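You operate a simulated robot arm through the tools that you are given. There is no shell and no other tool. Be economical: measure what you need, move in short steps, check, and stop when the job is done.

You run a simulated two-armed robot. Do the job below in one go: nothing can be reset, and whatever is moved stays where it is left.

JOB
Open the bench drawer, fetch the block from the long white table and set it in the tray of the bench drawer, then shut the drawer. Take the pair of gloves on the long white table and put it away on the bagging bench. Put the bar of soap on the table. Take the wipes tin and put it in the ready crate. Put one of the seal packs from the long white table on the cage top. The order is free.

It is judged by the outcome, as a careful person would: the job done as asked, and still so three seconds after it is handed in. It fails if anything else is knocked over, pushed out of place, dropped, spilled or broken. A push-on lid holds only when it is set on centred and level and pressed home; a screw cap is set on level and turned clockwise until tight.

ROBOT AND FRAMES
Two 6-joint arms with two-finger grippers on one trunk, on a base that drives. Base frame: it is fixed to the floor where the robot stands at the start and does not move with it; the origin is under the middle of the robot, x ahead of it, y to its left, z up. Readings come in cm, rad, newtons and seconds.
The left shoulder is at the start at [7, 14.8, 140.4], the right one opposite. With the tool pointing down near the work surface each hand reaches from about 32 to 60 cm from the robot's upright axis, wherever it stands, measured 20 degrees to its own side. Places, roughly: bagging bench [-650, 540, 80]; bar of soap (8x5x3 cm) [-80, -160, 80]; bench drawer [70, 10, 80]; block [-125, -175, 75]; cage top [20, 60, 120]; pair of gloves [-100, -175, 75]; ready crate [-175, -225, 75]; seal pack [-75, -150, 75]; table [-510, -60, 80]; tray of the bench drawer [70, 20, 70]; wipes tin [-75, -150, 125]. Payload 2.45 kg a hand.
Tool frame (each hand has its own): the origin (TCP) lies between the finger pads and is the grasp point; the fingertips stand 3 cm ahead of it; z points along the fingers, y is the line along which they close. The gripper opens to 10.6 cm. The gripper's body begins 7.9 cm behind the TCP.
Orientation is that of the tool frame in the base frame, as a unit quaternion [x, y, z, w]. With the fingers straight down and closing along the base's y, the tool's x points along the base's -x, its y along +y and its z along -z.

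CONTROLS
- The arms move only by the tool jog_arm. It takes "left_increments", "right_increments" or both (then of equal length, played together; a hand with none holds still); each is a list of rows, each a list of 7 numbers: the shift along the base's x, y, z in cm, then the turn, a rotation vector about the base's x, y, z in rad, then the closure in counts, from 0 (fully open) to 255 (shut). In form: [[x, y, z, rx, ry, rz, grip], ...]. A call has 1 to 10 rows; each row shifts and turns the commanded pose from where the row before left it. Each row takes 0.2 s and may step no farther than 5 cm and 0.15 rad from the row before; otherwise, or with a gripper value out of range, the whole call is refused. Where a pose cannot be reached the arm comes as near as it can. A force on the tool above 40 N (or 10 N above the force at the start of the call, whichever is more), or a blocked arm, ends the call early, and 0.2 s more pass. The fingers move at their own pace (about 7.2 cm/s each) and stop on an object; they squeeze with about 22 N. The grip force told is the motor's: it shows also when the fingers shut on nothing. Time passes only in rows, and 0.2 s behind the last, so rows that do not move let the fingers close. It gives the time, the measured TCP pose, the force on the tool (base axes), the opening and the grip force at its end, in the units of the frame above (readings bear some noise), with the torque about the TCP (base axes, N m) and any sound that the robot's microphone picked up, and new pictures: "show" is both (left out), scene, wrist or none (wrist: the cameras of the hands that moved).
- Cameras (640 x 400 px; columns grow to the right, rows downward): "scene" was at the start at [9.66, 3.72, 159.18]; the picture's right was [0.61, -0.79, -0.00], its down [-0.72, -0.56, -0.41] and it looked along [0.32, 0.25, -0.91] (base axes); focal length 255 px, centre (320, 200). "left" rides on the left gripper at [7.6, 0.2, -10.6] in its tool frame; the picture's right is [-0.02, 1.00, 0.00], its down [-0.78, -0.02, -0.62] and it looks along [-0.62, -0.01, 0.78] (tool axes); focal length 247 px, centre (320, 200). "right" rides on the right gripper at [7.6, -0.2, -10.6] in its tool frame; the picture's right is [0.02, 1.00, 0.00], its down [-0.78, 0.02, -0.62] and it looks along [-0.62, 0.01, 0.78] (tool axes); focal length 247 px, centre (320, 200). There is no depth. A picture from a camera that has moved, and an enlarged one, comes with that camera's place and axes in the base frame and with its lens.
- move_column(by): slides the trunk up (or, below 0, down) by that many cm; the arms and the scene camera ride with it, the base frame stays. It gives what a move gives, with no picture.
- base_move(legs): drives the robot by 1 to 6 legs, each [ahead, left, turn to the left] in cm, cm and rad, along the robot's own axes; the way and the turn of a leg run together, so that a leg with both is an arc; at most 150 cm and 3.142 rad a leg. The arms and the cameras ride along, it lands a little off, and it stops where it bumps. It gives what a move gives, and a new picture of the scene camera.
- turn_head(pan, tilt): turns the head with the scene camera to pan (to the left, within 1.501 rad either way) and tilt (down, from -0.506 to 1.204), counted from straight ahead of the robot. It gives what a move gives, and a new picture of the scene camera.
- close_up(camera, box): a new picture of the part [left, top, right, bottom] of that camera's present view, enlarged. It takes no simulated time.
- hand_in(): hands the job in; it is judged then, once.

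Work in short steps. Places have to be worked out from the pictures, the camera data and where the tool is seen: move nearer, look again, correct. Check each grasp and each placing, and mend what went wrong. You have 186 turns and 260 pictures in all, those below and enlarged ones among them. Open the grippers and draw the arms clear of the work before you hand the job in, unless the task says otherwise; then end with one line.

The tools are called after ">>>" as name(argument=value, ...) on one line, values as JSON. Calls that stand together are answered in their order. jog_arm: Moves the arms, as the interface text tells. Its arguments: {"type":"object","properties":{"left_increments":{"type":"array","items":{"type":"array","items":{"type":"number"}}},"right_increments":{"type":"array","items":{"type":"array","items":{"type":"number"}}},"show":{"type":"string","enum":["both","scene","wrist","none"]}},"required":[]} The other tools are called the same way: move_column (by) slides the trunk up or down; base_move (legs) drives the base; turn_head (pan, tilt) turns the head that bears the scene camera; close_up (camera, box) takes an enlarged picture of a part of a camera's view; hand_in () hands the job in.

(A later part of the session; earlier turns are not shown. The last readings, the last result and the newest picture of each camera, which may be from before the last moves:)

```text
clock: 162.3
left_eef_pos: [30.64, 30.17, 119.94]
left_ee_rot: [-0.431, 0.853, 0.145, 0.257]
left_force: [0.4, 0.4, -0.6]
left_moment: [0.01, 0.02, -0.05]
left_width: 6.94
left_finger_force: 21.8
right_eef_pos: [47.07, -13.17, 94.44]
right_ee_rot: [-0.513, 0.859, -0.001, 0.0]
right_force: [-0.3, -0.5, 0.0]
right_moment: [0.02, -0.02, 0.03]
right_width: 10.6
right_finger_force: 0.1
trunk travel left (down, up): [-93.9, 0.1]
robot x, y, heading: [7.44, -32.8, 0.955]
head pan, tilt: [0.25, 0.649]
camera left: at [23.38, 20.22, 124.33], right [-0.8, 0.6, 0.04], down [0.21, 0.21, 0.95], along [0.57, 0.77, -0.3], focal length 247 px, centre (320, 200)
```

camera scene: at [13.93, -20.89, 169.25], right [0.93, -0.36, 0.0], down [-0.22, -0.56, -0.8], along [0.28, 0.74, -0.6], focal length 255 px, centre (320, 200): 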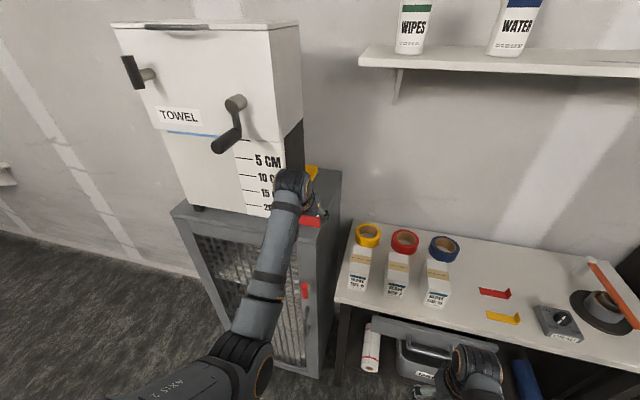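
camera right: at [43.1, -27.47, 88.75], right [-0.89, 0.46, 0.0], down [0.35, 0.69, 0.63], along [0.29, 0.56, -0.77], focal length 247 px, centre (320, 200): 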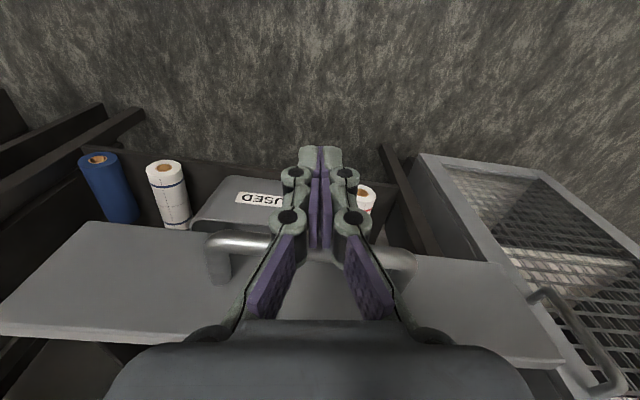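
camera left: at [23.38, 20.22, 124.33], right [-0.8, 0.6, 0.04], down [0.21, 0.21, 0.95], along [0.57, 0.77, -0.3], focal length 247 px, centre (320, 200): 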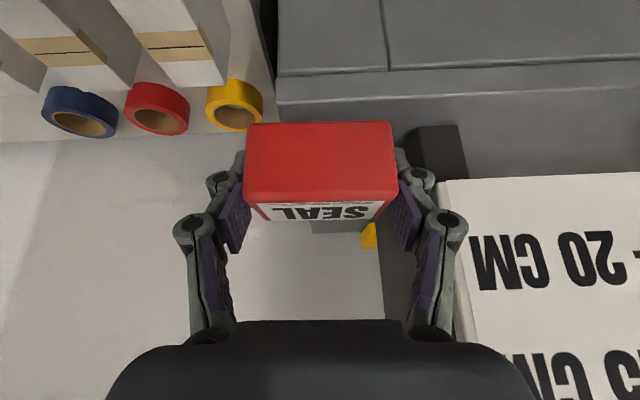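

Free. Pack will overhang ~1.4 cm on the right; I'll set it down, release, then nudge it left. Lowering to contact.

>>> jog_arm(left_increments=[[0, 0, -0.6, 0, 0, 0, 255], [0, 0, -0.5, 0, 0, 0, 255], [0, 0, -0.4, 0, 0, 0, 255], [0, 0, -0.4, 0, 0, 0, 255], [0, 0, -0.4, 0, 0, 0, 255]], show="wrist")

```text
clock: 163.5
left_eef_pos: [30.49, 30.24, 118.51]
left_ee_rot: [-0.428, 0.85, 0.15, 0.266]
left_force: [2.2, 11.7, 37.7]
left_moment: [0.79, 0.57, -0.28]
left_width: 6.99
left_finger_force: 22.4
right_eef_pos: [47.01, -13.47, 94.65]
right_ee_rot: [-0.513, 0.859, 0.0, 0.001]
right_force: [0.5, 0.3, -0.7]
right_moment: [0.01, 0.0, 0.0]
right_width: 10.62
right_finger_force: 0.0
trunk travel left (down, up): [-93.9, 0.1]
robot x, y, heading: [7.52, -32.93, 0.956]
head pan, tilt: [0.25, 0.649]
camera left: at [23.3, 20.17, 122.68], right [-0.8, 0.6, 0.04], down [0.2, 0.2, 0.96], along [0.57, 0.77, -0.28], focal length 247 px, centre (320, 200)
```

left: 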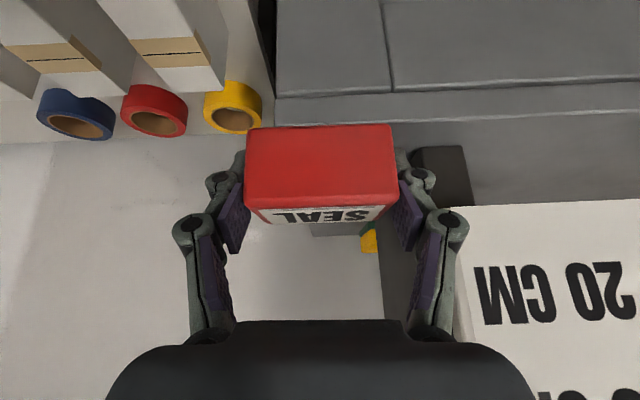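

Seated at z≈118.5. Ease off, open slightly, and retract along the tool axis.

>>> jog_arm(left_increments=[[0, 0, 0.4, 0, 0, 0, 255], [0, 0, 0, 0, 0, 0, 67], [0, 0, 0, 0, 0, 0, 67], [-0.6, -0.85, 1.7, 0, 0, 0, 67], [-0.6, -0.85, 1.7, 0, 0, 0, 67], [-0.6, -0.85, 1.7, 0, 0, 0, 67]], show="both")

```text
clock: 164.9
left_eef_pos: [28.76, 27.56, 123.32]
left_ee_rot: [-0.43, 0.853, 0.144, 0.258]
left_force: [-0.2, -0.4, -0.2]
left_moment: [-0.03, -0.03, 0.0]
left_width: 7.82
left_finger_force: 0.1
right_eef_pos: [47.07, -13.28, 94.43]
right_ee_rot: [-0.513, 0.858, -0.001, 0.001]
right_force: [-0.5, 0.2, 0.0]
right_moment: [-0.02, 0.02, -0.01]
right_width: 10.6
right_finger_force: 0.0
trunk travel left (down, up): [-93.9, 0.1]
robot x, y, heading: [7.19, -33.14, 0.954]
head pan, tilt: [0.25, 0.649]
camera scene: at [13.21, -20.54, 169.22], right [0.93, -0.36, 0.0], down [-0.22, -0.56, -0.8], along [0.29, 0.74, -0.6], focal length 255 px, centre (320, 200)
camera left: at [21.49, 17.59, 127.57], right [-0.8, 0.6, 0.04], down [0.21, 0.22, 0.95], along [0.57, 0.77, -0.3], focal length 247 px, centre (320, 200)
```

scene: 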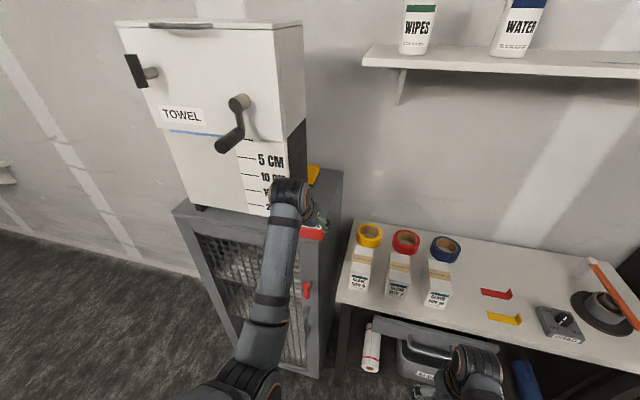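
left: 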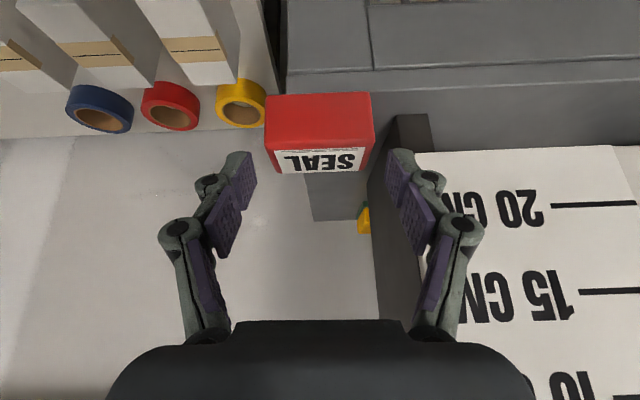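

Pack sits stably with a small overhang. I'll close the hand, go to its right side and nudge it ~1.7 cm left.

>>> jog_arm(left_increments=[[0, 0, 3, 0, 0, 0, 255], [2.3, -1.6, 0, 0, 0, 0, 255], [2.5, -1.7, 0, 0, 0, 0, 255], [2.1, 2.9, 0, 0, 0, 0, 255], [0, 0, -3.5, 0, 0, 0, 255], [0, 0, -3, 0, 0, 0, 255]], show="wrist")

```text
clock: 166.5
left_eef_pos: [34.6, 29.45, 121.43]
left_ee_rot: [-0.432, 0.845, 0.169, 0.265]
left_force: [0.2, -0.3, 0.0]
left_moment: [0.01, -0.02, -0.03]
left_width: 0.01
left_finger_force: 21.8
right_eef_pos: [47.02, -13.24, 94.42]
right_ee_rot: [-0.513, 0.858, -0.001, 0.0]
right_force: [0.2, 0.8, -0.7]
right_moment: [-0.01, -0.01, 0.0]
right_width: 10.62
right_finger_force: 0.2
trunk travel left (down, up): [-93.9, 0.1]
robot x, y, heading: [7.49, -33.28, 0.956]
head pan, tilt: [0.25, 0.649]
stopped in row 6 (left hand): the arm was blocked; the commanded pose is now the measured one
camera left: at [27.65, 19.08, 125.37], right [-0.81, 0.58, 0.07], down [0.21, 0.17, 0.96], along [0.55, 0.79, -0.26], focal length 247 px, centre (320, 200)
```

left: 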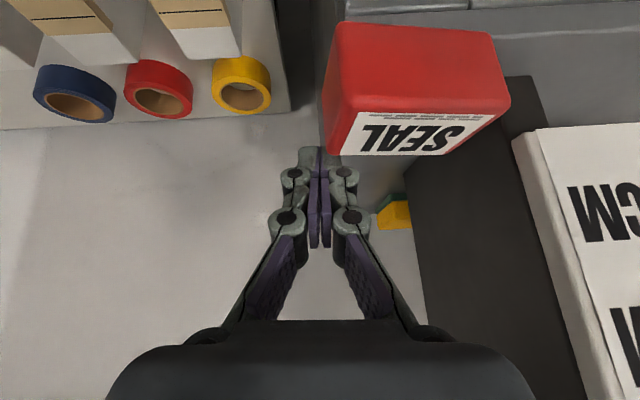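

Arm reached a limit 2 cm high. Lower the trunk 2 cm so the fist is beside the pack, then look.

>>> move_column(by=-2.5)

>>> close_up(camera="left", box=[0, 0, 640, 400])

```text
clock: 167.2
left_eef_pos: [34.75, 28.79, 119.63]
left_ee_rot: [-0.43, 0.845, 0.172, 0.268]
left_force: [7.1, -4.6, 31.6]
left_moment: [-0.1, 0.6, 0.09]
left_width: 0.04
left_finger_force: 21.9
right_eef_pos: [47.28, -13.77, 91.99]
right_ee_rot: [-0.512, 0.859, 0.001, 0.002]
right_force: [0.8, 0.3, 0.4]
right_moment: [-0.04, -0.01, -0.01]
right_width: 10.59
right_finger_force: 0.2
trunk travel left (down, up): [-91.4, 2.6]
robot x, y, heading: [7.39, -32.73, 0.952]
head pan, tilt: [0.25, 0.649]
```

```text
1.00 times, centred on (320, 200) of left (not enlarged: the box is as wide or as high as the picture)
camera zoom: at [27.86, 18.46, 123.34], right [-0.81, 0.58, 0.07], down [0.2, 0.16, 0.97], along [0.55, 0.8, -0.25], focal length 247 px, centre (320, 200)
```

zoom: 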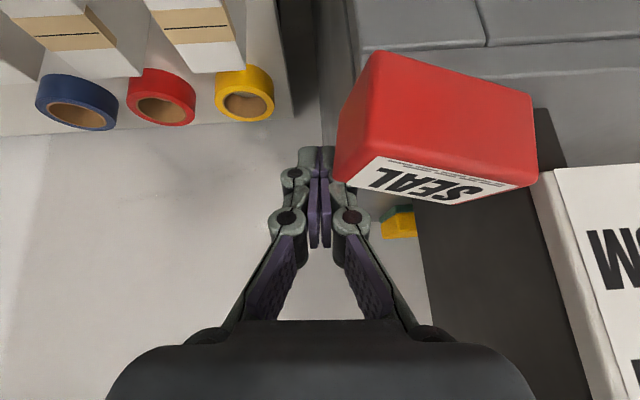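

The fist is pressing on something and the pack has turned a bit. Lift away and look.

>>> jog_arm(left_increments=[[0, 0, 2.0, 0, 0, 0, 255], [0.8, -0.6, 2.5, 0, 0, 0, 255], [-1.2, -1.6, 1.5, 0, 0, 0, 255], [-1.7, -2.4, 0, 0, 0, 0, 255], [0, 0, 0, 0, 0, 0, 255]], show="both")

>>> close_up(camera="scene", box=[200, 120, 400, 280])

```text
clock: 168.7
left_eef_pos: [28.71, 28.84, 126.13]
left_ee_rot: [-0.441, 0.832, 0.225, 0.25]
left_force: [0.4, -1.1, 0.1]
left_moment: [-0.01, 0.0, 0.02]
left_width: 0.0
left_finger_force: 21.8
left hand out of reach, approached as far as the arm can: row 4
right_eef_pos: [47.22, -13.18, 92.02]
right_ee_rot: [-0.513, 0.858, -0.001, 0.001]
right_force: [-0.3, 0.3, -0.8]
right_moment: [0.01, -0.01, 0.04]
right_width: 10.62
right_finger_force: 0.0
trunk travel left (down, up): [-91.4, 2.6]
robot x, y, heading: [7.36, -32.67, 0.957]
head pan, tilt: [0.25, 0.649]
stopped in row 5 (left hand): the arm was blocked; the commanded pose is now the measured one
camera scene: at [13.33, -20.55, 166.73], right [0.93, -0.36, 0.0], down [-0.22, -0.56, -0.8], along [0.29, 0.74, -0.6], focal length 255 px, centre (320, 200)
camera left: at [22.56, 17.8, 129.58], right [-0.83, 0.52, 0.17], down [0.26, 0.11, 0.96], along [0.48, 0.84, -0.23], focal length 247 px, centre (320, 200)
```

scene: 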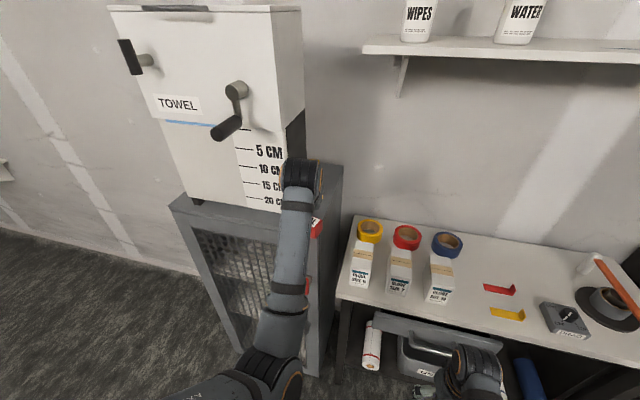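
left: 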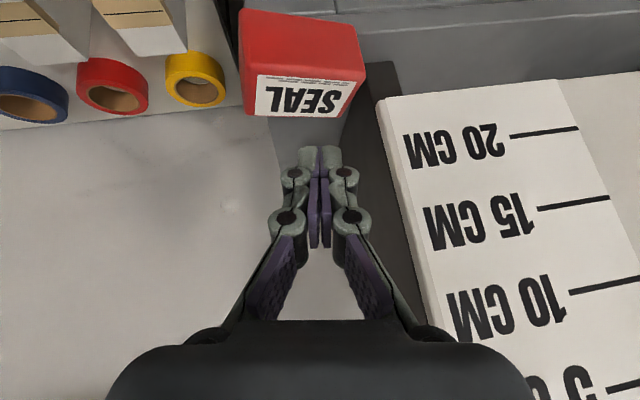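

```text
2.50 times, centred on (300, 200) of scene
camera zoom: at [13.33, -20.55, 166.73], right [0.93, -0.36, 0.0], down [-0.22, -0.56, -0.8], along [0.29, 0.74, -0.6], focal length 637 px, centre (370, 200)
```

zoom: 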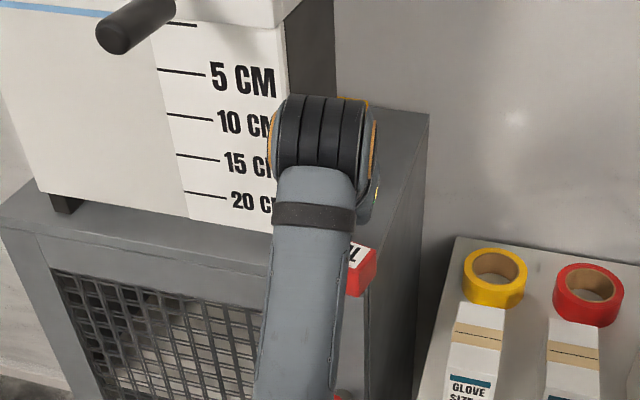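

The arm blocks the view. Back the base 15 cm and look at the pack.

>>> base_move(legs=[[-15, 0, 0]])

>>> close_up(camera="scene", box=[220, 120, 380, 260])

>>> close_up(camera="left", box=[120, 0, 520, 250])

```text
clock: 170.0
left_eef_pos: [20.22, 16.82, 125.73]
left_ee_rot: [-0.44, 0.833, 0.224, 0.248]
left_force: [0.4, -0.7, -0.6]
left_moment: [0.01, 0.02, 0.02]
left_width: 0.0
left_finger_force: 22.0
right_eef_pos: [38.43, -25.37, 91.84]
right_ee_rot: [-0.512, 0.859, -0.001, 0.0]
right_force: [-0.6, 0.9, -0.3]
right_moment: [-0.03, 0.02, 0.0]
right_width: 10.61
right_finger_force: 0.1
trunk travel left (down, up): [-91.4, 2.6]
robot x, y, heading: [-1.27, -44.64, 0.948]
head pan, tilt: [0.25, 0.649]
camera scene: at [4.83, -32.4, 166.69], right [0.93, -0.36, 0.0], down [-0.22, -0.57, -0.8], along [0.29, 0.74, -0.61], focal length 255 px, centre (320, 200)
```

scene: 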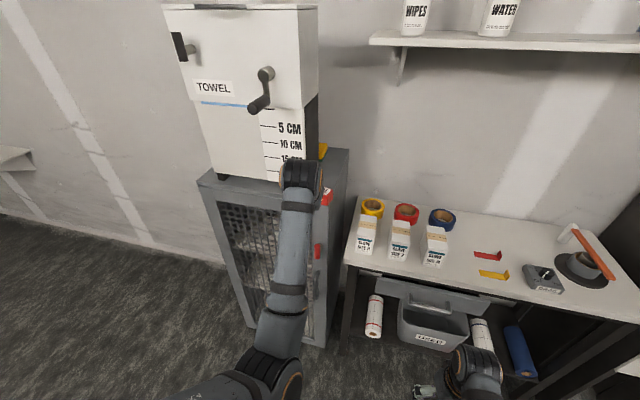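

```text
2.86 times, centred on (300, 190) of scene
camera zoom: at [4.83, -32.4, 166.69], right [0.93, -0.36, 0.0], down [-0.22, -0.57, -0.8], along [0.29, 0.74, -0.61], focal length 728 px, centre (377, 229)
```

zoom: 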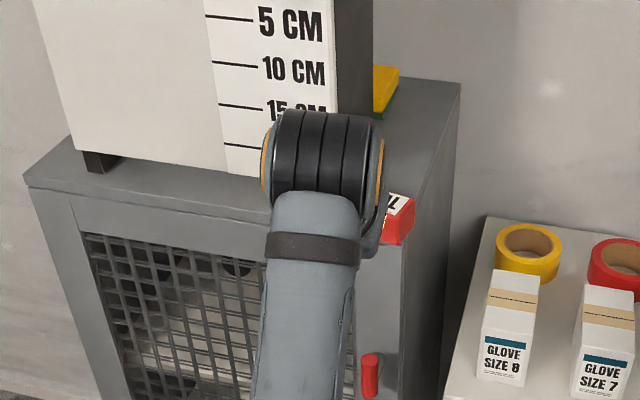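

```text
1.60 times, centred on (320, 125) of left
camera zoom: at [14.1, 5.81, 129.33], right [-0.83, 0.53, 0.17], down [0.26, 0.11, 0.96], along [0.49, 0.84, -0.23], focal length 395 px, centre (320, 320)
```

zoom: 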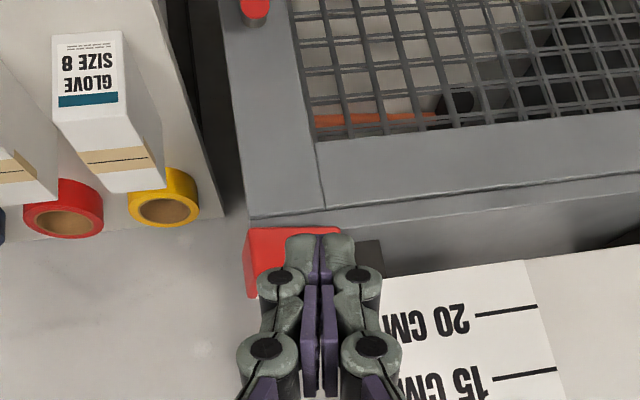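

The pack seems to sit on the corner of the cage top, roughly flush with the edges. Move the arm aside to verify.

>>> jog_arm(left_increments=[[-2.5, -1, -4, 0, 0, 0, 200], [-2.5, 0.5, -4.5, 0, 0, 0, 100], [-2.5, 1.5, -4, 0, 0, 0, 0], [-2.5, 1.5, -4, 0, 0, 0, 0], [-2.5, 1.5, -3, 0, 0, 0, 0]], show="none")

>>> turn_head(pan=0.25, tilt=0.68)

>>> close_up(camera="scene", box=[220, 100, 380, 240])

```text
refused: row 2 steps farther than a row can; nothing moved
```

```text
clock: 170.6
left_eef_pos: [20.17, 16.72, 125.92]
left_ee_rot: [-0.44, 0.833, 0.225, 0.247]
left_force: [0.2, 0.1, -0.4]
left_moment: [-0.03, 0.01, -0.04]
left_width: 0.0
left_finger_force: 21.6
right_eef_pos: [38.53, -25.46, 91.99]
right_ee_rot: [-0.512, 0.859, -0.002, 0.0]
right_force: [-0.2, 0.1, -0.2]
right_moment: [-0.03, 0.02, 0.0]
right_width: 10.6
right_finger_force: 0.1
trunk travel left (down, up): [-91.4, 2.6]
robot x, y, heading: [-0.9, -44.74, 0.952]
head pan, tilt: [0.25, 0.681]
camera scene: at [4.67, -32.7, 166.44], right [0.93, -0.36, 0.0], down [-0.23, -0.59, -0.78], along [0.28, 0.72, -0.63], focal length 255 px, centre (320, 200)
```

scene: 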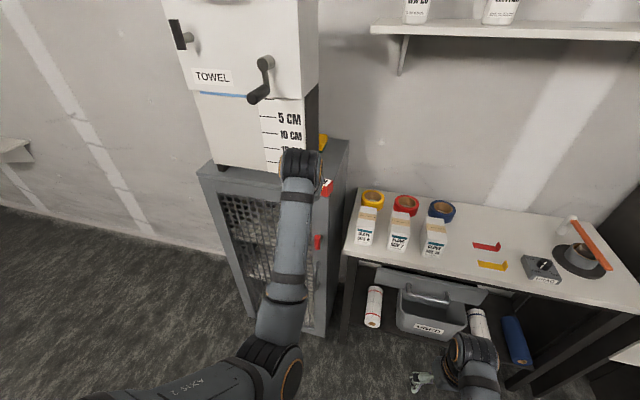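

```text
2.86 times, centred on (300, 170) of scene
camera zoom: at [4.67, -32.7, 166.44], right [0.93, -0.36, 0.0], down [-0.23, -0.59, -0.78], along [0.28, 0.72, -0.63], focal length 728 px, centre (377, 286)
```

zoom: 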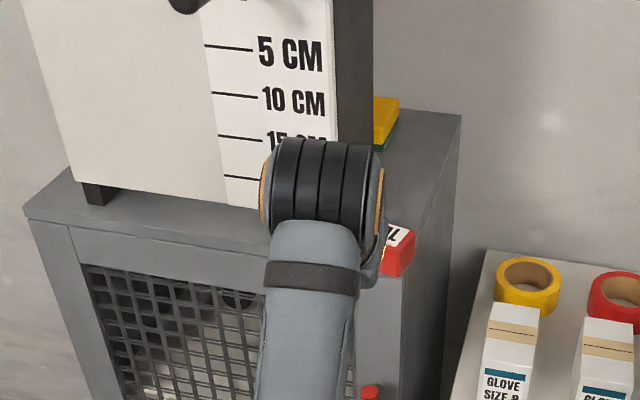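

Retry with smaller steps.

>>> jog_arm(left_increments=[[-2, -1, -4, 0, 0, 0, 200], [-2, 0.5, -4, 0, 0, 0, 100], [-2.5, 1.5, -3.5, 0, 0, 0, 0], [-2.5, 1.5, -3.5, 0, 0, 0, 0], [-2.5, 1.5, -3.5, 0, 0, 0, 0]], show="none")

>>> close_up(camera="scene", box=[220, 100, 380, 240])

```text
clock: 171.8
left_eef_pos: [8.51, 20.55, 107.35]
left_ee_rot: [-0.441, 0.833, 0.224, 0.25]
left_force: [-0.5, 0.6, 0.1]
left_moment: [0.0, -0.04, 0.0]
left_width: 10.58
left_finger_force: 0.1
right_eef_pos: [38.37, -25.46, 92.07]
right_ee_rot: [-0.511, 0.859, -0.001, 0.001]
right_force: [0.3, 0.7, 0.4]
right_moment: [0.0, 0.0, -0.01]
right_width: 10.62
right_finger_force: 0.0
trunk travel left (down, up): [-91.4, 2.6]
robot x, y, heading: [-1.29, -45.0, 0.958]
head pan, tilt: [0.25, 0.681]
```

```text
2.86 times, centred on (300, 170) of scene
camera zoom: at [4.4, -32.72, 166.46], right [0.93, -0.36, 0.0], down [-0.23, -0.59, -0.78], along [0.28, 0.72, -0.63], focal length 728 px, centre (377, 286)
```

zoom: 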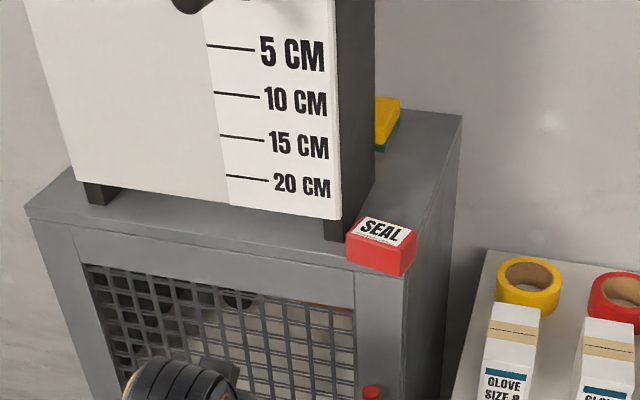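

The pack is flat on the cage top. Next the tin: fold the left hand in, turn round and approach the long table's near end.

>>> jog_arm(left_increments=[[-1.3, -3.6, -1.2, 0, 0, 0, 0], [-1.3, -3.6, -1.2, -0.128, 0.0486, -0.004, 0], [-1.3, -3.6, -1.2, -0.128, 0.0486, -0.004, 0], [-1.3, -3.6, -1.2, -0.128, 0.0486, -0.004, 0], [-1.3, -3.6, -1.2, -0.128, 0.0486, -0.004, 0], [-1.3, -3.0, -2, -0.128, 0.0486, -0.002, 0]], show="none")

>>> base_move(legs=[[0, 0, -1.6], [0, 0, -1.57], [40, 25, 0]])

>>> turn_head(pan=0, tilt=0.6)

```text
clock: 173.2
left_eef_pos: [0.75, -0.38, 99.4]
left_ee_rot: [-0.459, 0.889, -0.001, -0.001]
left_force: [1.7, 0.1, -0.2]
left_moment: [0.0, -0.01, 0.0]
left_width: 10.58
left_finger_force: 0.0
right_eef_pos: [38.53, -25.63, 92.07]
right_ee_rot: [-0.512, 0.859, 0.0, 0.001]
right_force: [0.0, 0.0, -0.1]
right_moment: [-0.02, 0.01, -0.01]
right_width: 10.58
right_finger_force: 0.1
trunk travel left (down, up): [-91.4, 2.6]
robot x, y, heading: [-1.03, -44.86, 0.951]
head pan, tilt: [0.25, 0.681]
```

```text
clock: 183.8
left_eef_pos: [-7.95, -136.86, 99.52]
left_ee_rot: [0.893, 0.45, 0.0, 0.0]
left_force: [-0.2, 0.9, -0.7]
left_moment: [-0.05, -0.01, 0.0]
left_width: 10.59
left_finger_force: 0.2
right_eef_pos: [-45.08, -110.91, 92.06]
right_ee_rot: [0.864, 0.503, -0.001, -0.001]
right_force: [0.4, 1.0, 0.4]
right_moment: [0.0, 0.02, 0.0]
right_width: 10.62
right_finger_force: 0.0
trunk travel left (down, up): [-91.4, 2.6]
robot x, y, heading: [-4.72, -92.5, -2.203]
head pan, tilt: [0.25, 0.681]
camera scene: at [-11.2, -104.11, 166.47], right [-0.93, 0.38, 0.0], down [0.24, 0.58, -0.78], along [-0.29, -0.72, -0.63], focal length 255 px, centre (320, 200)
```

scene: 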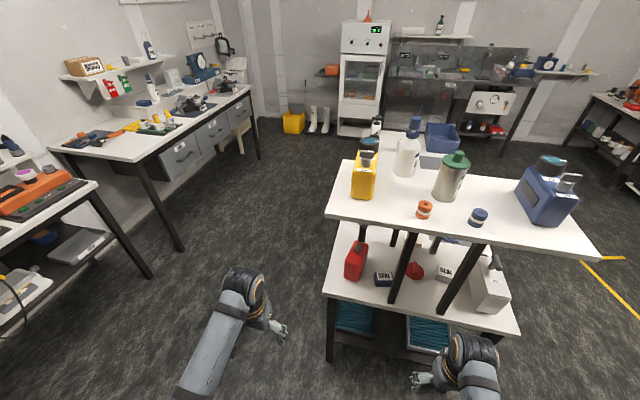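

```text
clock: 184.5
left_eef_pos: [-7.85, -136.87, 99.33]
left_ee_rot: [0.893, 0.45, 0.001, -0.001]
left_force: [-0.4, 0.1, -0.4]
left_moment: [0.0, 0.0, -0.05]
left_width: 10.62
left_finger_force: 0.0
right_eef_pos: [-45.14, -111.02, 91.97]
right_ee_rot: [0.864, 0.504, -0.001, -0.001]
right_force: [-0.4, 0.0, 0.1]
right_moment: [0.02, 0.0, 0.01]
right_width: 10.59
right_finger_force: 0.1
trunk travel left (down, up): [-91.4, 2.6]
robot x, y, heading: [-5.05, -92.64, -2.209]
head pan, tilt: [0.0, 0.6]
camera scene: at [-13.24, -103.53, 167.15], right [-0.8, 0.59, 0.0], down [0.34, 0.46, -0.82], along [-0.49, -0.66, -0.57], focal length 255 px, centre (320, 200)
```

scene: 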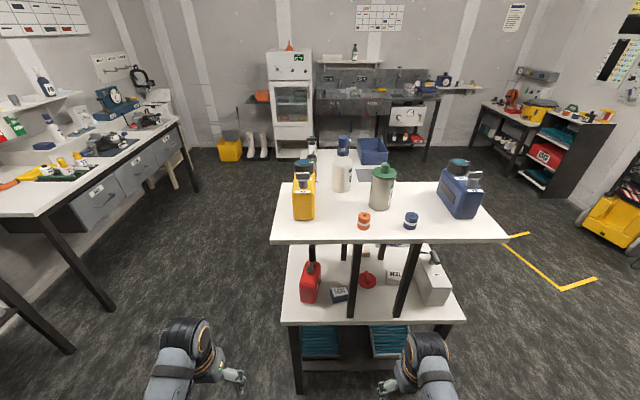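

Tin's base is at ≈(-70.7,-147.4) on the shelf (z≈116). Raise the trunk, lift and pitch the right hand forward to z≈132.

>>> move_column(by=2.5)

>>> jog_arm(right_increments=[[-1, -2, 3.8, -0.119, 0.088, 0, 0], [-1, -2, 3.8, -0.119, 0.088, 0, 0], [-1, -2, 3.8, -0.119, 0.088, 0, 0], [-0.6, -2, 3.8, -0.119, 0.088, 0, 0], [-0.6, -2, 3.8, -0.119, 0.088, 0, 0], [0, -1.1, 3.8, -0.119, 0.088, 0, 0], [0, 0, 4, 0, 0, -0.124, 0], [0, 0, 4, 0, 0, 0, 0], [0, 0, 4, 0, 0, 0, 0], [0, 0, 2.5, 0, 0, 0, 0]], show="both")

```text
clock: 185.2
left_eef_pos: [-7.87, -136.92, 101.97]
left_ee_rot: [0.893, 0.451, 0.001, 0.0]
left_force: [0.2, -0.1, 0.6]
left_moment: [0.01, 0.01, 0.02]
left_width: 10.59
left_finger_force: 0.0
right_eef_pos: [-45.03, -111.0, 94.52]
right_ee_rot: [0.864, 0.504, 0.0, -0.001]
right_force: [0.7, -0.1, 0.1]
right_moment: [-0.02, 0.0, 0.04]
right_width: 10.62
right_finger_force: 0.1
trunk travel left (down, up): [-93.9, 0.1]
robot x, y, heading: [-5.09, -92.25, -2.211]
head pan, tilt: [0.0, 0.6]
```

```text
clock: 186.8
left_eef_pos: [-8.03, -136.65, 102.02]
left_ee_rot: [0.893, 0.45, 0.0, 0.001]
left_force: [1.0, -0.4, -0.9]
left_moment: [0.0, 0.02, 0.02]
left_width: 10.62
left_finger_force: 0.0
right_eef_pos: [-53.35, -118.73, 118.41]
right_ee_rot: [0.763, 0.478, -0.427, 0.077]
right_force: [-0.9, -0.5, 0.0]
right_moment: [0.01, 0.02, 0.0]
right_width: 10.59
right_finger_force: 0.1
right hand out of reach, approached as far as the arm can: row 7
trunk travel left (down, up): [-93.9, 0.1]
robot x, y, heading: [-4.67, -92.64, -2.209]
head pan, tilt: [0.0, 0.6]
stopped in row 7 (right hand): the arm was blocked; the commanded pose is now the measured one
camera scene: at [-13.27, -103.36, 169.66], right [-0.8, 0.59, 0.0], down [0.34, 0.45, -0.83], along [-0.49, -0.66, -0.56], focal length 255 px, centre (320, 200)
camera right: at [-45.79, -108.02, 119.39], right [0.8, -0.52, -0.31], down [0.23, -0.2, 0.95], along [-0.55, -0.83, -0.04], focal length 247 px, centre (320, 200)
```

scene: 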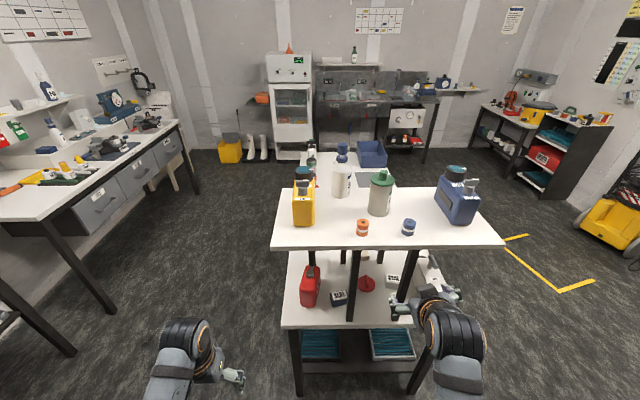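
right: 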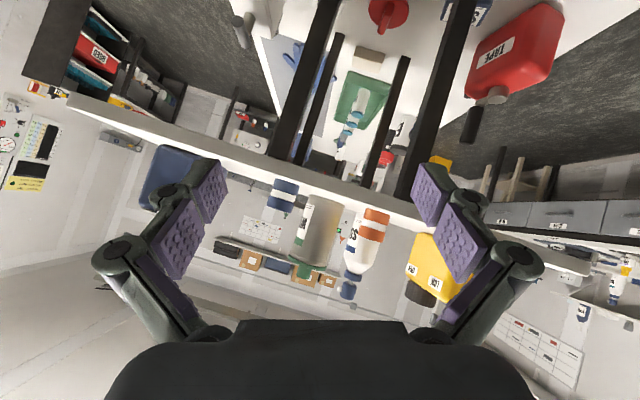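

Near the arm's inner limit; extend 10 cm outward while raising and correct the roll.

>>> jog_arm(right_increments=[[-0.6, -3, 1.5, 0, 0, 0, 0], [-0.6, -3, 2, -0.067, -0.073, -0.015, 0], [-0.6, -2.4, 2.5, -0.067, -0.073, -0.015, 0], [-0.6, -1, 2.5, -0.066, -0.074, -0.014, 0], [-0.6, -1, 3, 0, 0, 0, 0]], show="wrist")

```text
clock: 188.0
left_eef_pos: [-7.91, -136.89, 101.86]
left_ee_rot: [0.893, 0.45, 0.0, 0.0]
left_force: [0.4, -0.7, -0.5]
left_moment: [-0.03, 0.02, -0.03]
left_width: 10.62
left_finger_force: 0.1
right_eef_pos: [-56.19, -129.48, 129.83]
right_ee_rot: [0.805, 0.405, -0.386, 0.196]
right_force: [-0.1, 0.2, -0.2]
right_moment: [0.01, -0.01, -0.01]
right_width: 10.59
right_finger_force: 0.0
trunk travel left (down, up): [-93.9, 0.1]
robot x, y, heading: [-5.12, -92.04, -2.208]
head pan, tilt: [0.0, 0.6]
camera right: at [-48.51, -118.72, 130.35], right [0.81, -0.58, -0.01], down [0.01, -0.01, 1.0], along [-0.58, -0.81, 0.0], focal length 247 px, centre (320, 200)
```

right: 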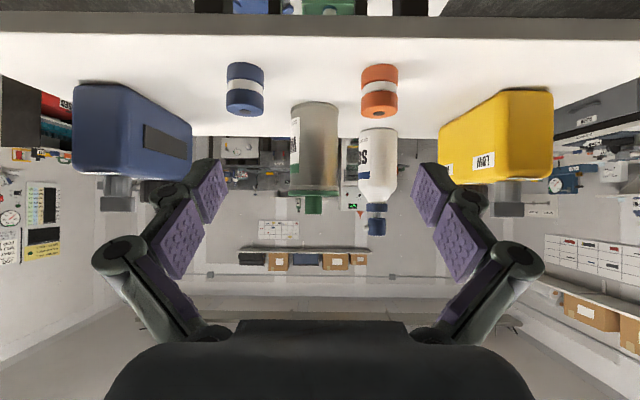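

Great side-on view: tin centred within 0.7 cm, ~23 cm ahead; rolls are lower than the fingers. Drive 17 forward with a 0.6 shift right.

>>> base_move(legs=[[17, -0.6, 0]])

>>> close_up(camera="right", box=[0, 0, 640, 400])

```text
clock: 189.5
left_eef_pos: [-18.38, -149.96, 101.96]
left_ee_rot: [0.893, 0.451, -0.001, 0.0]
left_force: [0.8, 0.3, -0.1]
left_moment: [-0.02, 0.03, 0.0]
left_width: 10.6
left_finger_force: 0.1
right_eef_pos: [-66.43, -142.32, 130.02]
right_ee_rot: [0.804, 0.405, -0.388, 0.196]
right_force: [0.7, 0.4, 0.7]
right_moment: [0.01, 0.05, 0.0]
right_width: 10.62
right_finger_force: 0.1
trunk travel left (down, up): [-93.9, 0.1]
robot x, y, heading: [-15.5, -105.93, -2.208]
head pan, tilt: [0.0, 0.6]
camera scene: at [-23.56, -116.41, 169.7], right [-0.8, 0.59, 0.0], down [0.33, 0.45, -0.83], along [-0.49, -0.66, -0.56], focal length 255 px, centre (320, 200)
```

scene: 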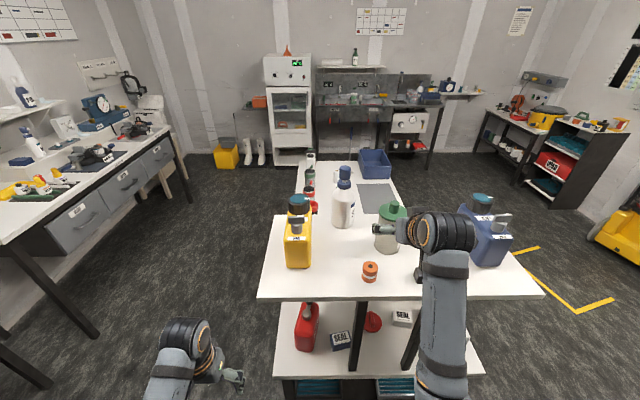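

```text
1.00 times, centred on (320, 200) of right (not enlarged: the box is as wide or as high as the picture)
camera zoom: at [-58.85, -131.65, 130.49], right [0.81, -0.59, -0.02], down [0.01, -0.01, 1.0], along [-0.59, -0.81, 0.0], focal length 247 px, centre (320, 200)
```

zoom: 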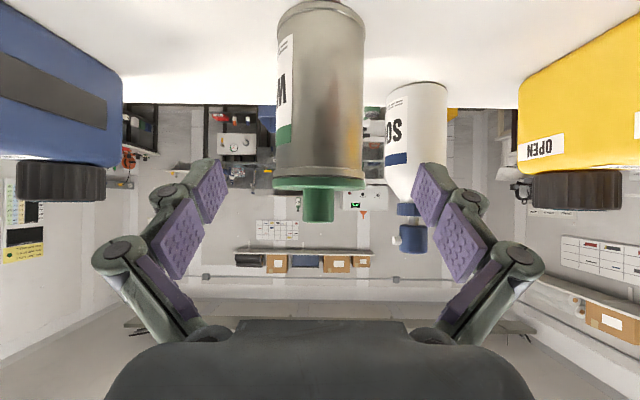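

Tin centred between open fingers. Advance 6 cm and lower 6 cm.

>>> jog_arm(right_increments=[[-1.2, -1.65, -2, 0, 0, 0, 0], [-1.2, -1.65, -2, 0, 0, 0, 0], [-1.2, -1.65, -1.8, 0, 0, 0, 0], [0, 0, 0, 0, 0, 0, 0]], show="wrist")

```text
clock: 190.5
left_eef_pos: [-18.49, -150.3, 101.93]
left_ee_rot: [0.893, 0.45, 0.001, 0.0]
left_force: [0.5, 0.3, 0.7]
left_moment: [-0.03, -0.04, -0.01]
left_width: 10.57
left_finger_force: 0.0
right_eef_pos: [-70.34, -147.57, 124.05]
right_ee_rot: [0.805, 0.403, -0.388, 0.195]
right_force: [0.2, -0.4, -0.7]
right_moment: [-0.01, 0.0, -0.02]
right_width: 10.59
right_finger_force: 0.1
trunk travel left (down, up): [-93.9, 0.1]
robot x, y, heading: [-15.59, -105.73, -2.207]
head pan, tilt: [0.0, 0.6]
camera right: at [-62.69, -136.92, 124.56], right [0.81, -0.59, -0.02], down [0.01, -0.01, 1.0], along [-0.59, -0.81, 0.0], focal length 247 px, centre (320, 200)
```

right: 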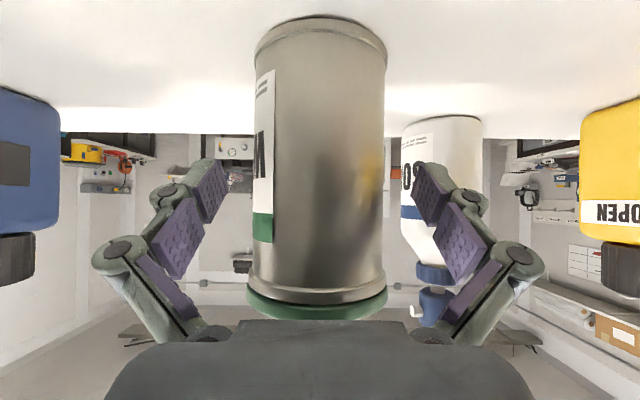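

TCP is at the tin's axis, fingers on the body below the lid. Close and lift.

>>> jog_arm(right_increments=[[0, 0, 0, 0, 0, 0, 120], [0, 0, 0, 0, 0, 0, 255], [0, 0, 0, 0, 0, 0, 255], [0, 0, 2, 0, 0, 0, 255], [0, 0, 3, 0, 0, 0, 255]], show="wrist")

```text
clock: 191.7
left_eef_pos: [-18.56, -150.21, 101.99]
left_ee_rot: [0.893, 0.45, 0.001, 0.0]
left_force: [-0.2, 0.2, -0.5]
left_moment: [-0.01, -0.01, 0.0]
left_width: 10.62
left_finger_force: 0.1
right_eef_pos: [-70.21, -147.58, 128.98]
right_ee_rot: [0.805, 0.405, -0.387, 0.194]
right_force: [0.0, -0.3, -2.3]
right_moment: [0.01, -0.02, 0.0]
right_width: 6.91
right_finger_force: 21.7
trunk travel left (down, up): [-93.9, 0.1]
robot x, y, heading: [-15.85, -105.69, -2.206]
head pan, tilt: [0.0, 0.6]
camera right: at [-62.65, -136.89, 129.57], right [0.81, -0.59, -0.02], down [0.01, -0.01, 1.0], along [-0.59, -0.81, 0.0], focal length 247 px, centre (320, 200)
```

right: 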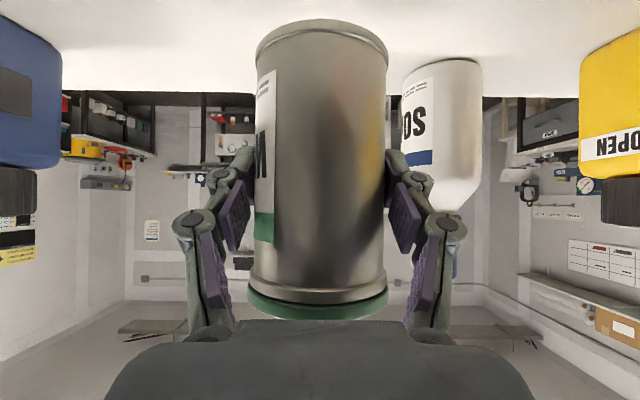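

Tin is held upright. Lift a little more, back out, then drive round to the crate side.

>>> jog_arm(right_increments=[[0, 0, 3, 0, 0, 0, 255], [0, 0, 0, 0, 0, 0, 255]], show="none")

>>> base_move(legs=[[-40, 0, 0], [0, -132, 0], [112, 0, 0], [110, 0, 0]])

>>> base_move(legs=[[0, 0, 1.575]])

>>> turn_head(pan=0, tilt=0.7)

```text
clock: 192.3
left_eef_pos: [-18.52, -150.31, 102.0]
left_ee_rot: [0.893, 0.45, 0.001, -0.001]
left_force: [-0.4, 0.5, -0.2]
left_moment: [-0.01, -0.01, 0.01]
left_width: 10.62
left_finger_force: 0.1
right_eef_pos: [-70.33, -147.55, 132.07]
right_ee_rot: [0.805, 0.404, -0.387, 0.195]
right_force: [-0.1, 0.1, -1.8]
right_moment: [0.03, 0.01, 0.0]
right_width: 6.9
right_finger_force: 21.8
trunk travel left (down, up): [-93.9, 0.1]
robot x, y, heading: [-15.45, -105.92, -2.209]
head pan, tilt: [0.0, 0.6]
```

```text
clock: 211.6
left_eef_pos: [-234.13, -218.63, 102.0]
left_ee_rot: [0.891, 0.453, 0.001, 0.0]
left_force: [0.4, -0.9, -0.3]
left_moment: [-0.01, 0.0, 0.0]
left_width: 10.61
left_finger_force: 0.1
right_eef_pos: [-285.98, -216.3, 132.17]
right_ee_rot: [0.804, 0.407, -0.386, 0.197]
right_force: [0.7, -0.1, -1.7]
right_moment: [0.03, -0.01, 0.01]
right_width: 6.89
right_finger_force: 21.3
trunk travel left (down, up): [-93.9, 0.1]
robot x, y, heading: [-231.92, -173.92, -2.203]
head pan, tilt: [0.0, 0.6]
camera scene: at [-239.78, -185.22, 169.66], right [-0.81, 0.59, 0.0], down [0.33, 0.46, -0.83], along [-0.49, -0.67, -0.56], focal length 255 px, centre (320, 200)
```

scene: 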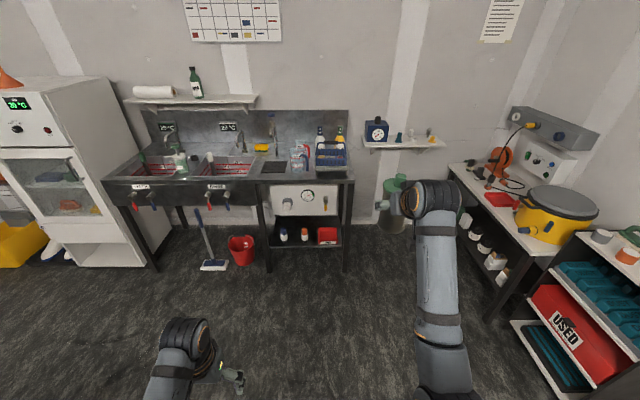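

```text
clock: 215.9
left_eef_pos: [-187.08, -176.73, 101.97]
left_ee_rot: [0.309, 0.951, 0.0, -0.001]
left_force: [-0.2, 0.4, 0.4]
left_moment: [0.02, -0.02, -0.01]
left_width: 10.61
left_finger_force: 0.1
right_eef_pos: [-189.1, -228.6, 132.05]
right_ee_rot: [0.279, 0.858, -0.132, 0.411]
right_force: [0.0, 0.9, -1.1]
right_moment: [0.03, 0.04, -0.01]
right_width: 6.87
right_finger_force: 22.3
trunk travel left (down, up): [-93.9, 0.1]
robot x, y, heading: [-231.76, -174.45, -0.632]
head pan, tilt: [0.0, 0.6]
camera scene: at [-220.42, -182.27, 169.65], right [-0.59, -0.81, 0.0], down [-0.46, 0.33, -0.82], along [0.67, -0.48, -0.57], focal length 255 px, centre (320, 200)
```

scene: 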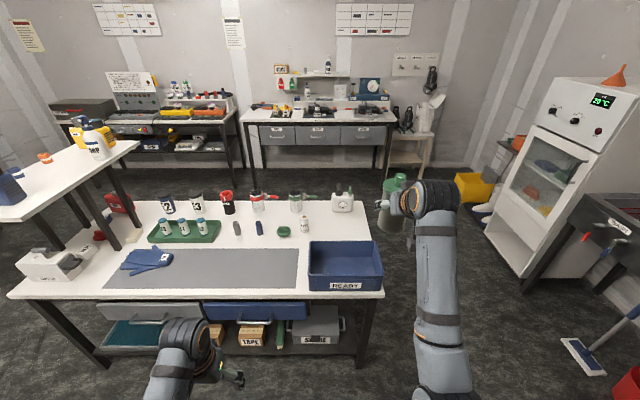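

```text
clock: 216.5
left_eef_pos: [-187.03, -176.61, 101.92]
left_ee_rot: [0.308, 0.951, 0.0, -0.001]
left_force: [0.0, 0.3, -0.8]
left_moment: [0.0, 0.03, 0.0]
left_width: 10.59
left_finger_force: 0.0
right_eef_pos: [-189.18, -228.46, 131.93]
right_ee_rot: [0.279, 0.857, -0.133, 0.412]
right_force: [-0.1, 0.1, -1.8]
right_moment: [-0.01, 0.0, 0.03]
right_width: 6.91
right_finger_force: 21.9
trunk travel left (down, up): [-93.9, 0.1]
robot x, y, heading: [-231.63, -174.18, -0.631]
head pan, tilt: [0.0, 0.7]
camera scene: at [-220.68, -182.05, 168.79], right [-0.59, -0.81, 0.0], down [-0.52, 0.38, -0.76], along [0.62, -0.45, -0.64], focal length 255 px, centre (320, 200)
```

scene: 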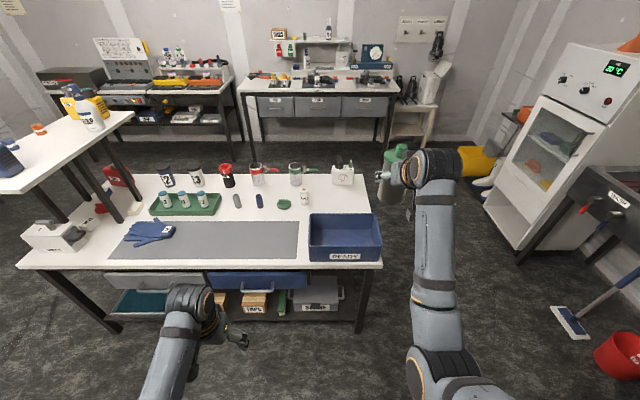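

Crate: rim z≈86, centre ≈93 cm ahead and 11.6 right. Drive 27.5 forward, 7 left so the tin is above it, then lower the trunk.

>>> base_move(legs=[[27.5, 7, 0]])

>>> move_column(by=-22)

>>> turn_head(pan=-0.2, tilt=0.85)

```text
clock: 218.5
left_eef_pos: [-161.06, -187.1, 102.0]
left_ee_rot: [0.309, 0.951, 0.0, 0.0]
left_force: [-0.3, 0.7, 0.4]
left_moment: [-0.01, -0.05, -0.04]
left_width: 10.59
left_finger_force: 0.1
right_eef_pos: [-163.27, -238.86, 132.05]
right_ee_rot: [0.28, 0.857, -0.134, 0.412]
right_force: [-0.3, -0.3, -2.5]
right_moment: [-0.04, 0.03, 0.01]
right_width: 6.88
right_finger_force: 21.5
trunk travel left (down, up): [-93.9, 0.1]
robot x, y, heading: [-205.5, -184.66, -0.627]
head pan, tilt: [0.0, 0.7]
camera scene: at [-194.68, -192.36, 168.81], right [-0.59, -0.81, 0.0], down [-0.52, 0.38, -0.77], along [0.62, -0.45, -0.64], focal length 255 px, centre (320, 200)
```

scene: 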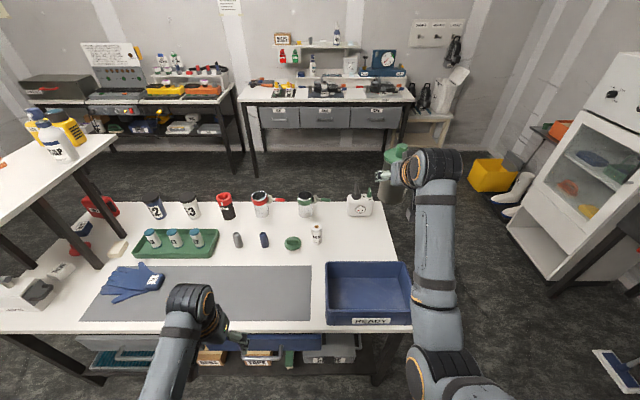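

```text
clock: 220.8
left_eef_pos: [-160.7, -187.1, 80.0]
left_ee_rot: [0.309, 0.951, 0.0, 0.0]
left_force: [0.3, 0.0, 0.5]
left_moment: [0.01, -0.05, -0.01]
left_width: 10.59
left_finger_force: 0.1
right_eef_pos: [-163.03, -238.8, 109.98]
right_ee_rot: [0.279, 0.857, -0.134, 0.413]
right_force: [0.8, 0.2, -1.5]
right_moment: [-0.02, -0.01, -0.01]
right_width: 6.89
right_finger_force: 22.6
trunk travel left (down, up): [-71.9, 22.1]
robot x, y, heading: [-205.15, -184.55, -0.631]
head pan, tilt: [0.0, 0.7]
```

```text
clock: 221.6
left_eef_pos: [-160.78, -187.14, 79.91]
left_ee_rot: [0.309, 0.951, 0.0, -0.001]
left_force: [0.6, 0.1, -0.1]
left_moment: [0.04, 0.0, 0.02]
left_width: 10.59
left_finger_force: 0.1
right_eef_pos: [-163.04, -238.92, 109.94]
right_ee_rot: [0.279, 0.857, -0.134, 0.412]
right_force: [-0.9, 0.3, -1.7]
right_moment: [0.03, -0.01, 0.0]
right_width: 6.89
right_finger_force: 21.8
trunk travel left (down, up): [-71.9, 22.1]
robot x, y, heading: [-205.42, -183.97, -0.627]
head pan, tilt: [-0.201, 0.85]
camera scene: at [-196.0, -193.23, 145.56], right [-0.74, -0.68, 0.0], down [-0.51, 0.55, -0.66], along [0.45, -0.49, -0.75], focal length 255 px, centre (320, 200)
```

scene: 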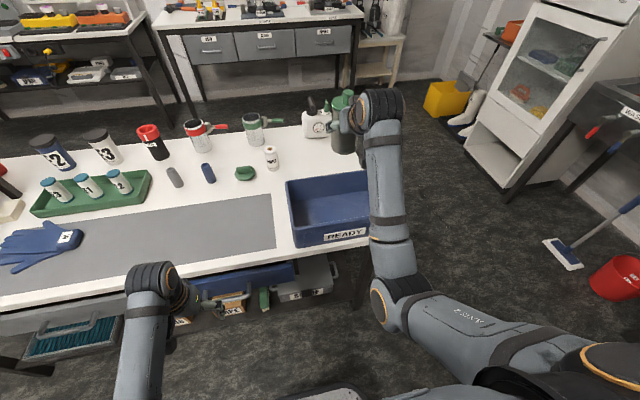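

Tin's axis (-163,-239) matches the crate's centre (-163.7,-238). Lower it in.

>>> jog_arm(right_increments=[[0, 0, -4.5, 0, 0, 0, 255], [0, 0, -4.5, 0, 0, 0, 255], [0, 0, -4.5, 0, 0, 0, 255], [0, 0, -3, 0, 0, 0, 255], [0, 0, 0, 0, 0, 0, 255]], show="both")

```text
clock: 222.8
left_eef_pos: [-160.73, -187.11, 79.99]
left_ee_rot: [0.309, 0.951, 0.0, -0.002]
left_force: [-0.4, 0.0, 0.0]
left_moment: [-0.02, 0.01, 0.01]
left_width: 10.6
left_finger_force: 0.1
right_eef_pos: [-162.91, -238.86, 93.51]
right_ee_rot: [0.279, 0.857, -0.134, 0.412]
right_force: [0.1, -0.5, -1.2]
right_moment: [-0.01, 0.04, -0.01]
right_width: 6.87
right_finger_force: 21.8
trunk travel left (down, up): [-71.9, 22.1]
robot x, y, heading: [-205.21, -184.5, -0.633]
head pan, tilt: [-0.201, 0.85]
camera scene: at [-196.01, -193.21, 145.56], right [-0.74, -0.68, 0.0], down [-0.51, 0.55, -0.66], along [0.45, -0.49, -0.75], focal length 255 px, centre (320, 200)
camera right: at [-173.62, -231.23, 94.11], right [0.58, 0.82, -0.02], down [0.01, 0.01, 1.0], along [0.82, -0.58, 0.0], focal length 247 px, centre (320, 200)
```

scene: 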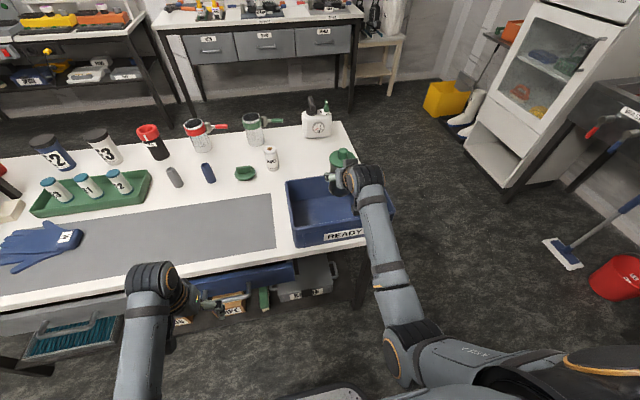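
right: 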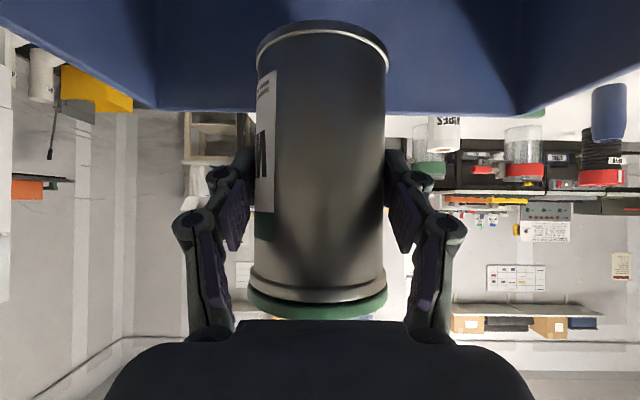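

Entering the crate centred. Lower gently to contact.

>>> jog_arm(right_increments=[[0, 0, -2, 0, 0, 0, 255], [0, 0, -2, 0, 0, 0, 255], [0, 0, -2, 0, 0, 0, 255], [0, 0, -1, 0, 0, 0, 255], [0, 0, -0.7, 0, 0, 0, 255], [0, 0, -0.7, 0, 0, 0, 255], [0, 0, -0.7, 0, 0, 0, 255], [0, 0, -0.7, 0, 0, 0, 255]], show="wrist")

```text
clock: 224.6
left_eef_pos: [-160.79, -187.17, 80.03]
left_ee_rot: [0.309, 0.951, 0.001, -0.001]
left_force: [0.6, -0.2, 0.4]
left_moment: [0.02, -0.03, -0.01]
left_width: 10.58
left_finger_force: 0.0
right_eef_pos: [-162.88, -239.0, 83.96]
right_ee_rot: [0.279, 0.856, -0.134, 0.414]
right_force: [0.1, -0.1, 3.7]
right_moment: [-0.01, 0.14, -0.01]
right_width: 6.91
right_finger_force: 22.2
trunk travel left (down, up): [-71.9, 22.1]
robot x, y, heading: [-205.5, -184.85, -0.627]
head pan, tilt: [-0.201, 0.85]
camera right: at [-173.62, -231.31, 84.35], right [0.58, 0.82, -0.02], down [0.01, 0.01, 1.0], along [0.82, -0.58, 0.0], focal length 247 px, centre (320, 200)
```

right: 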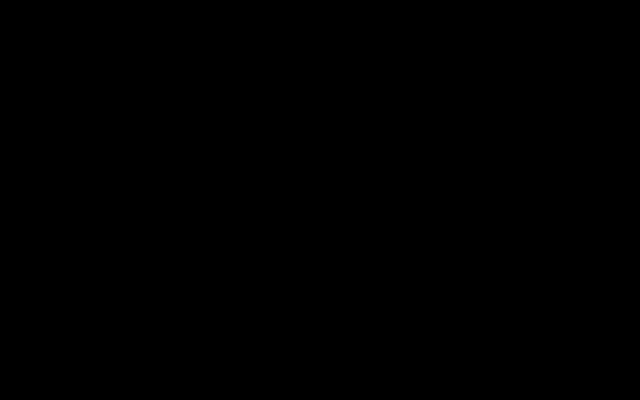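

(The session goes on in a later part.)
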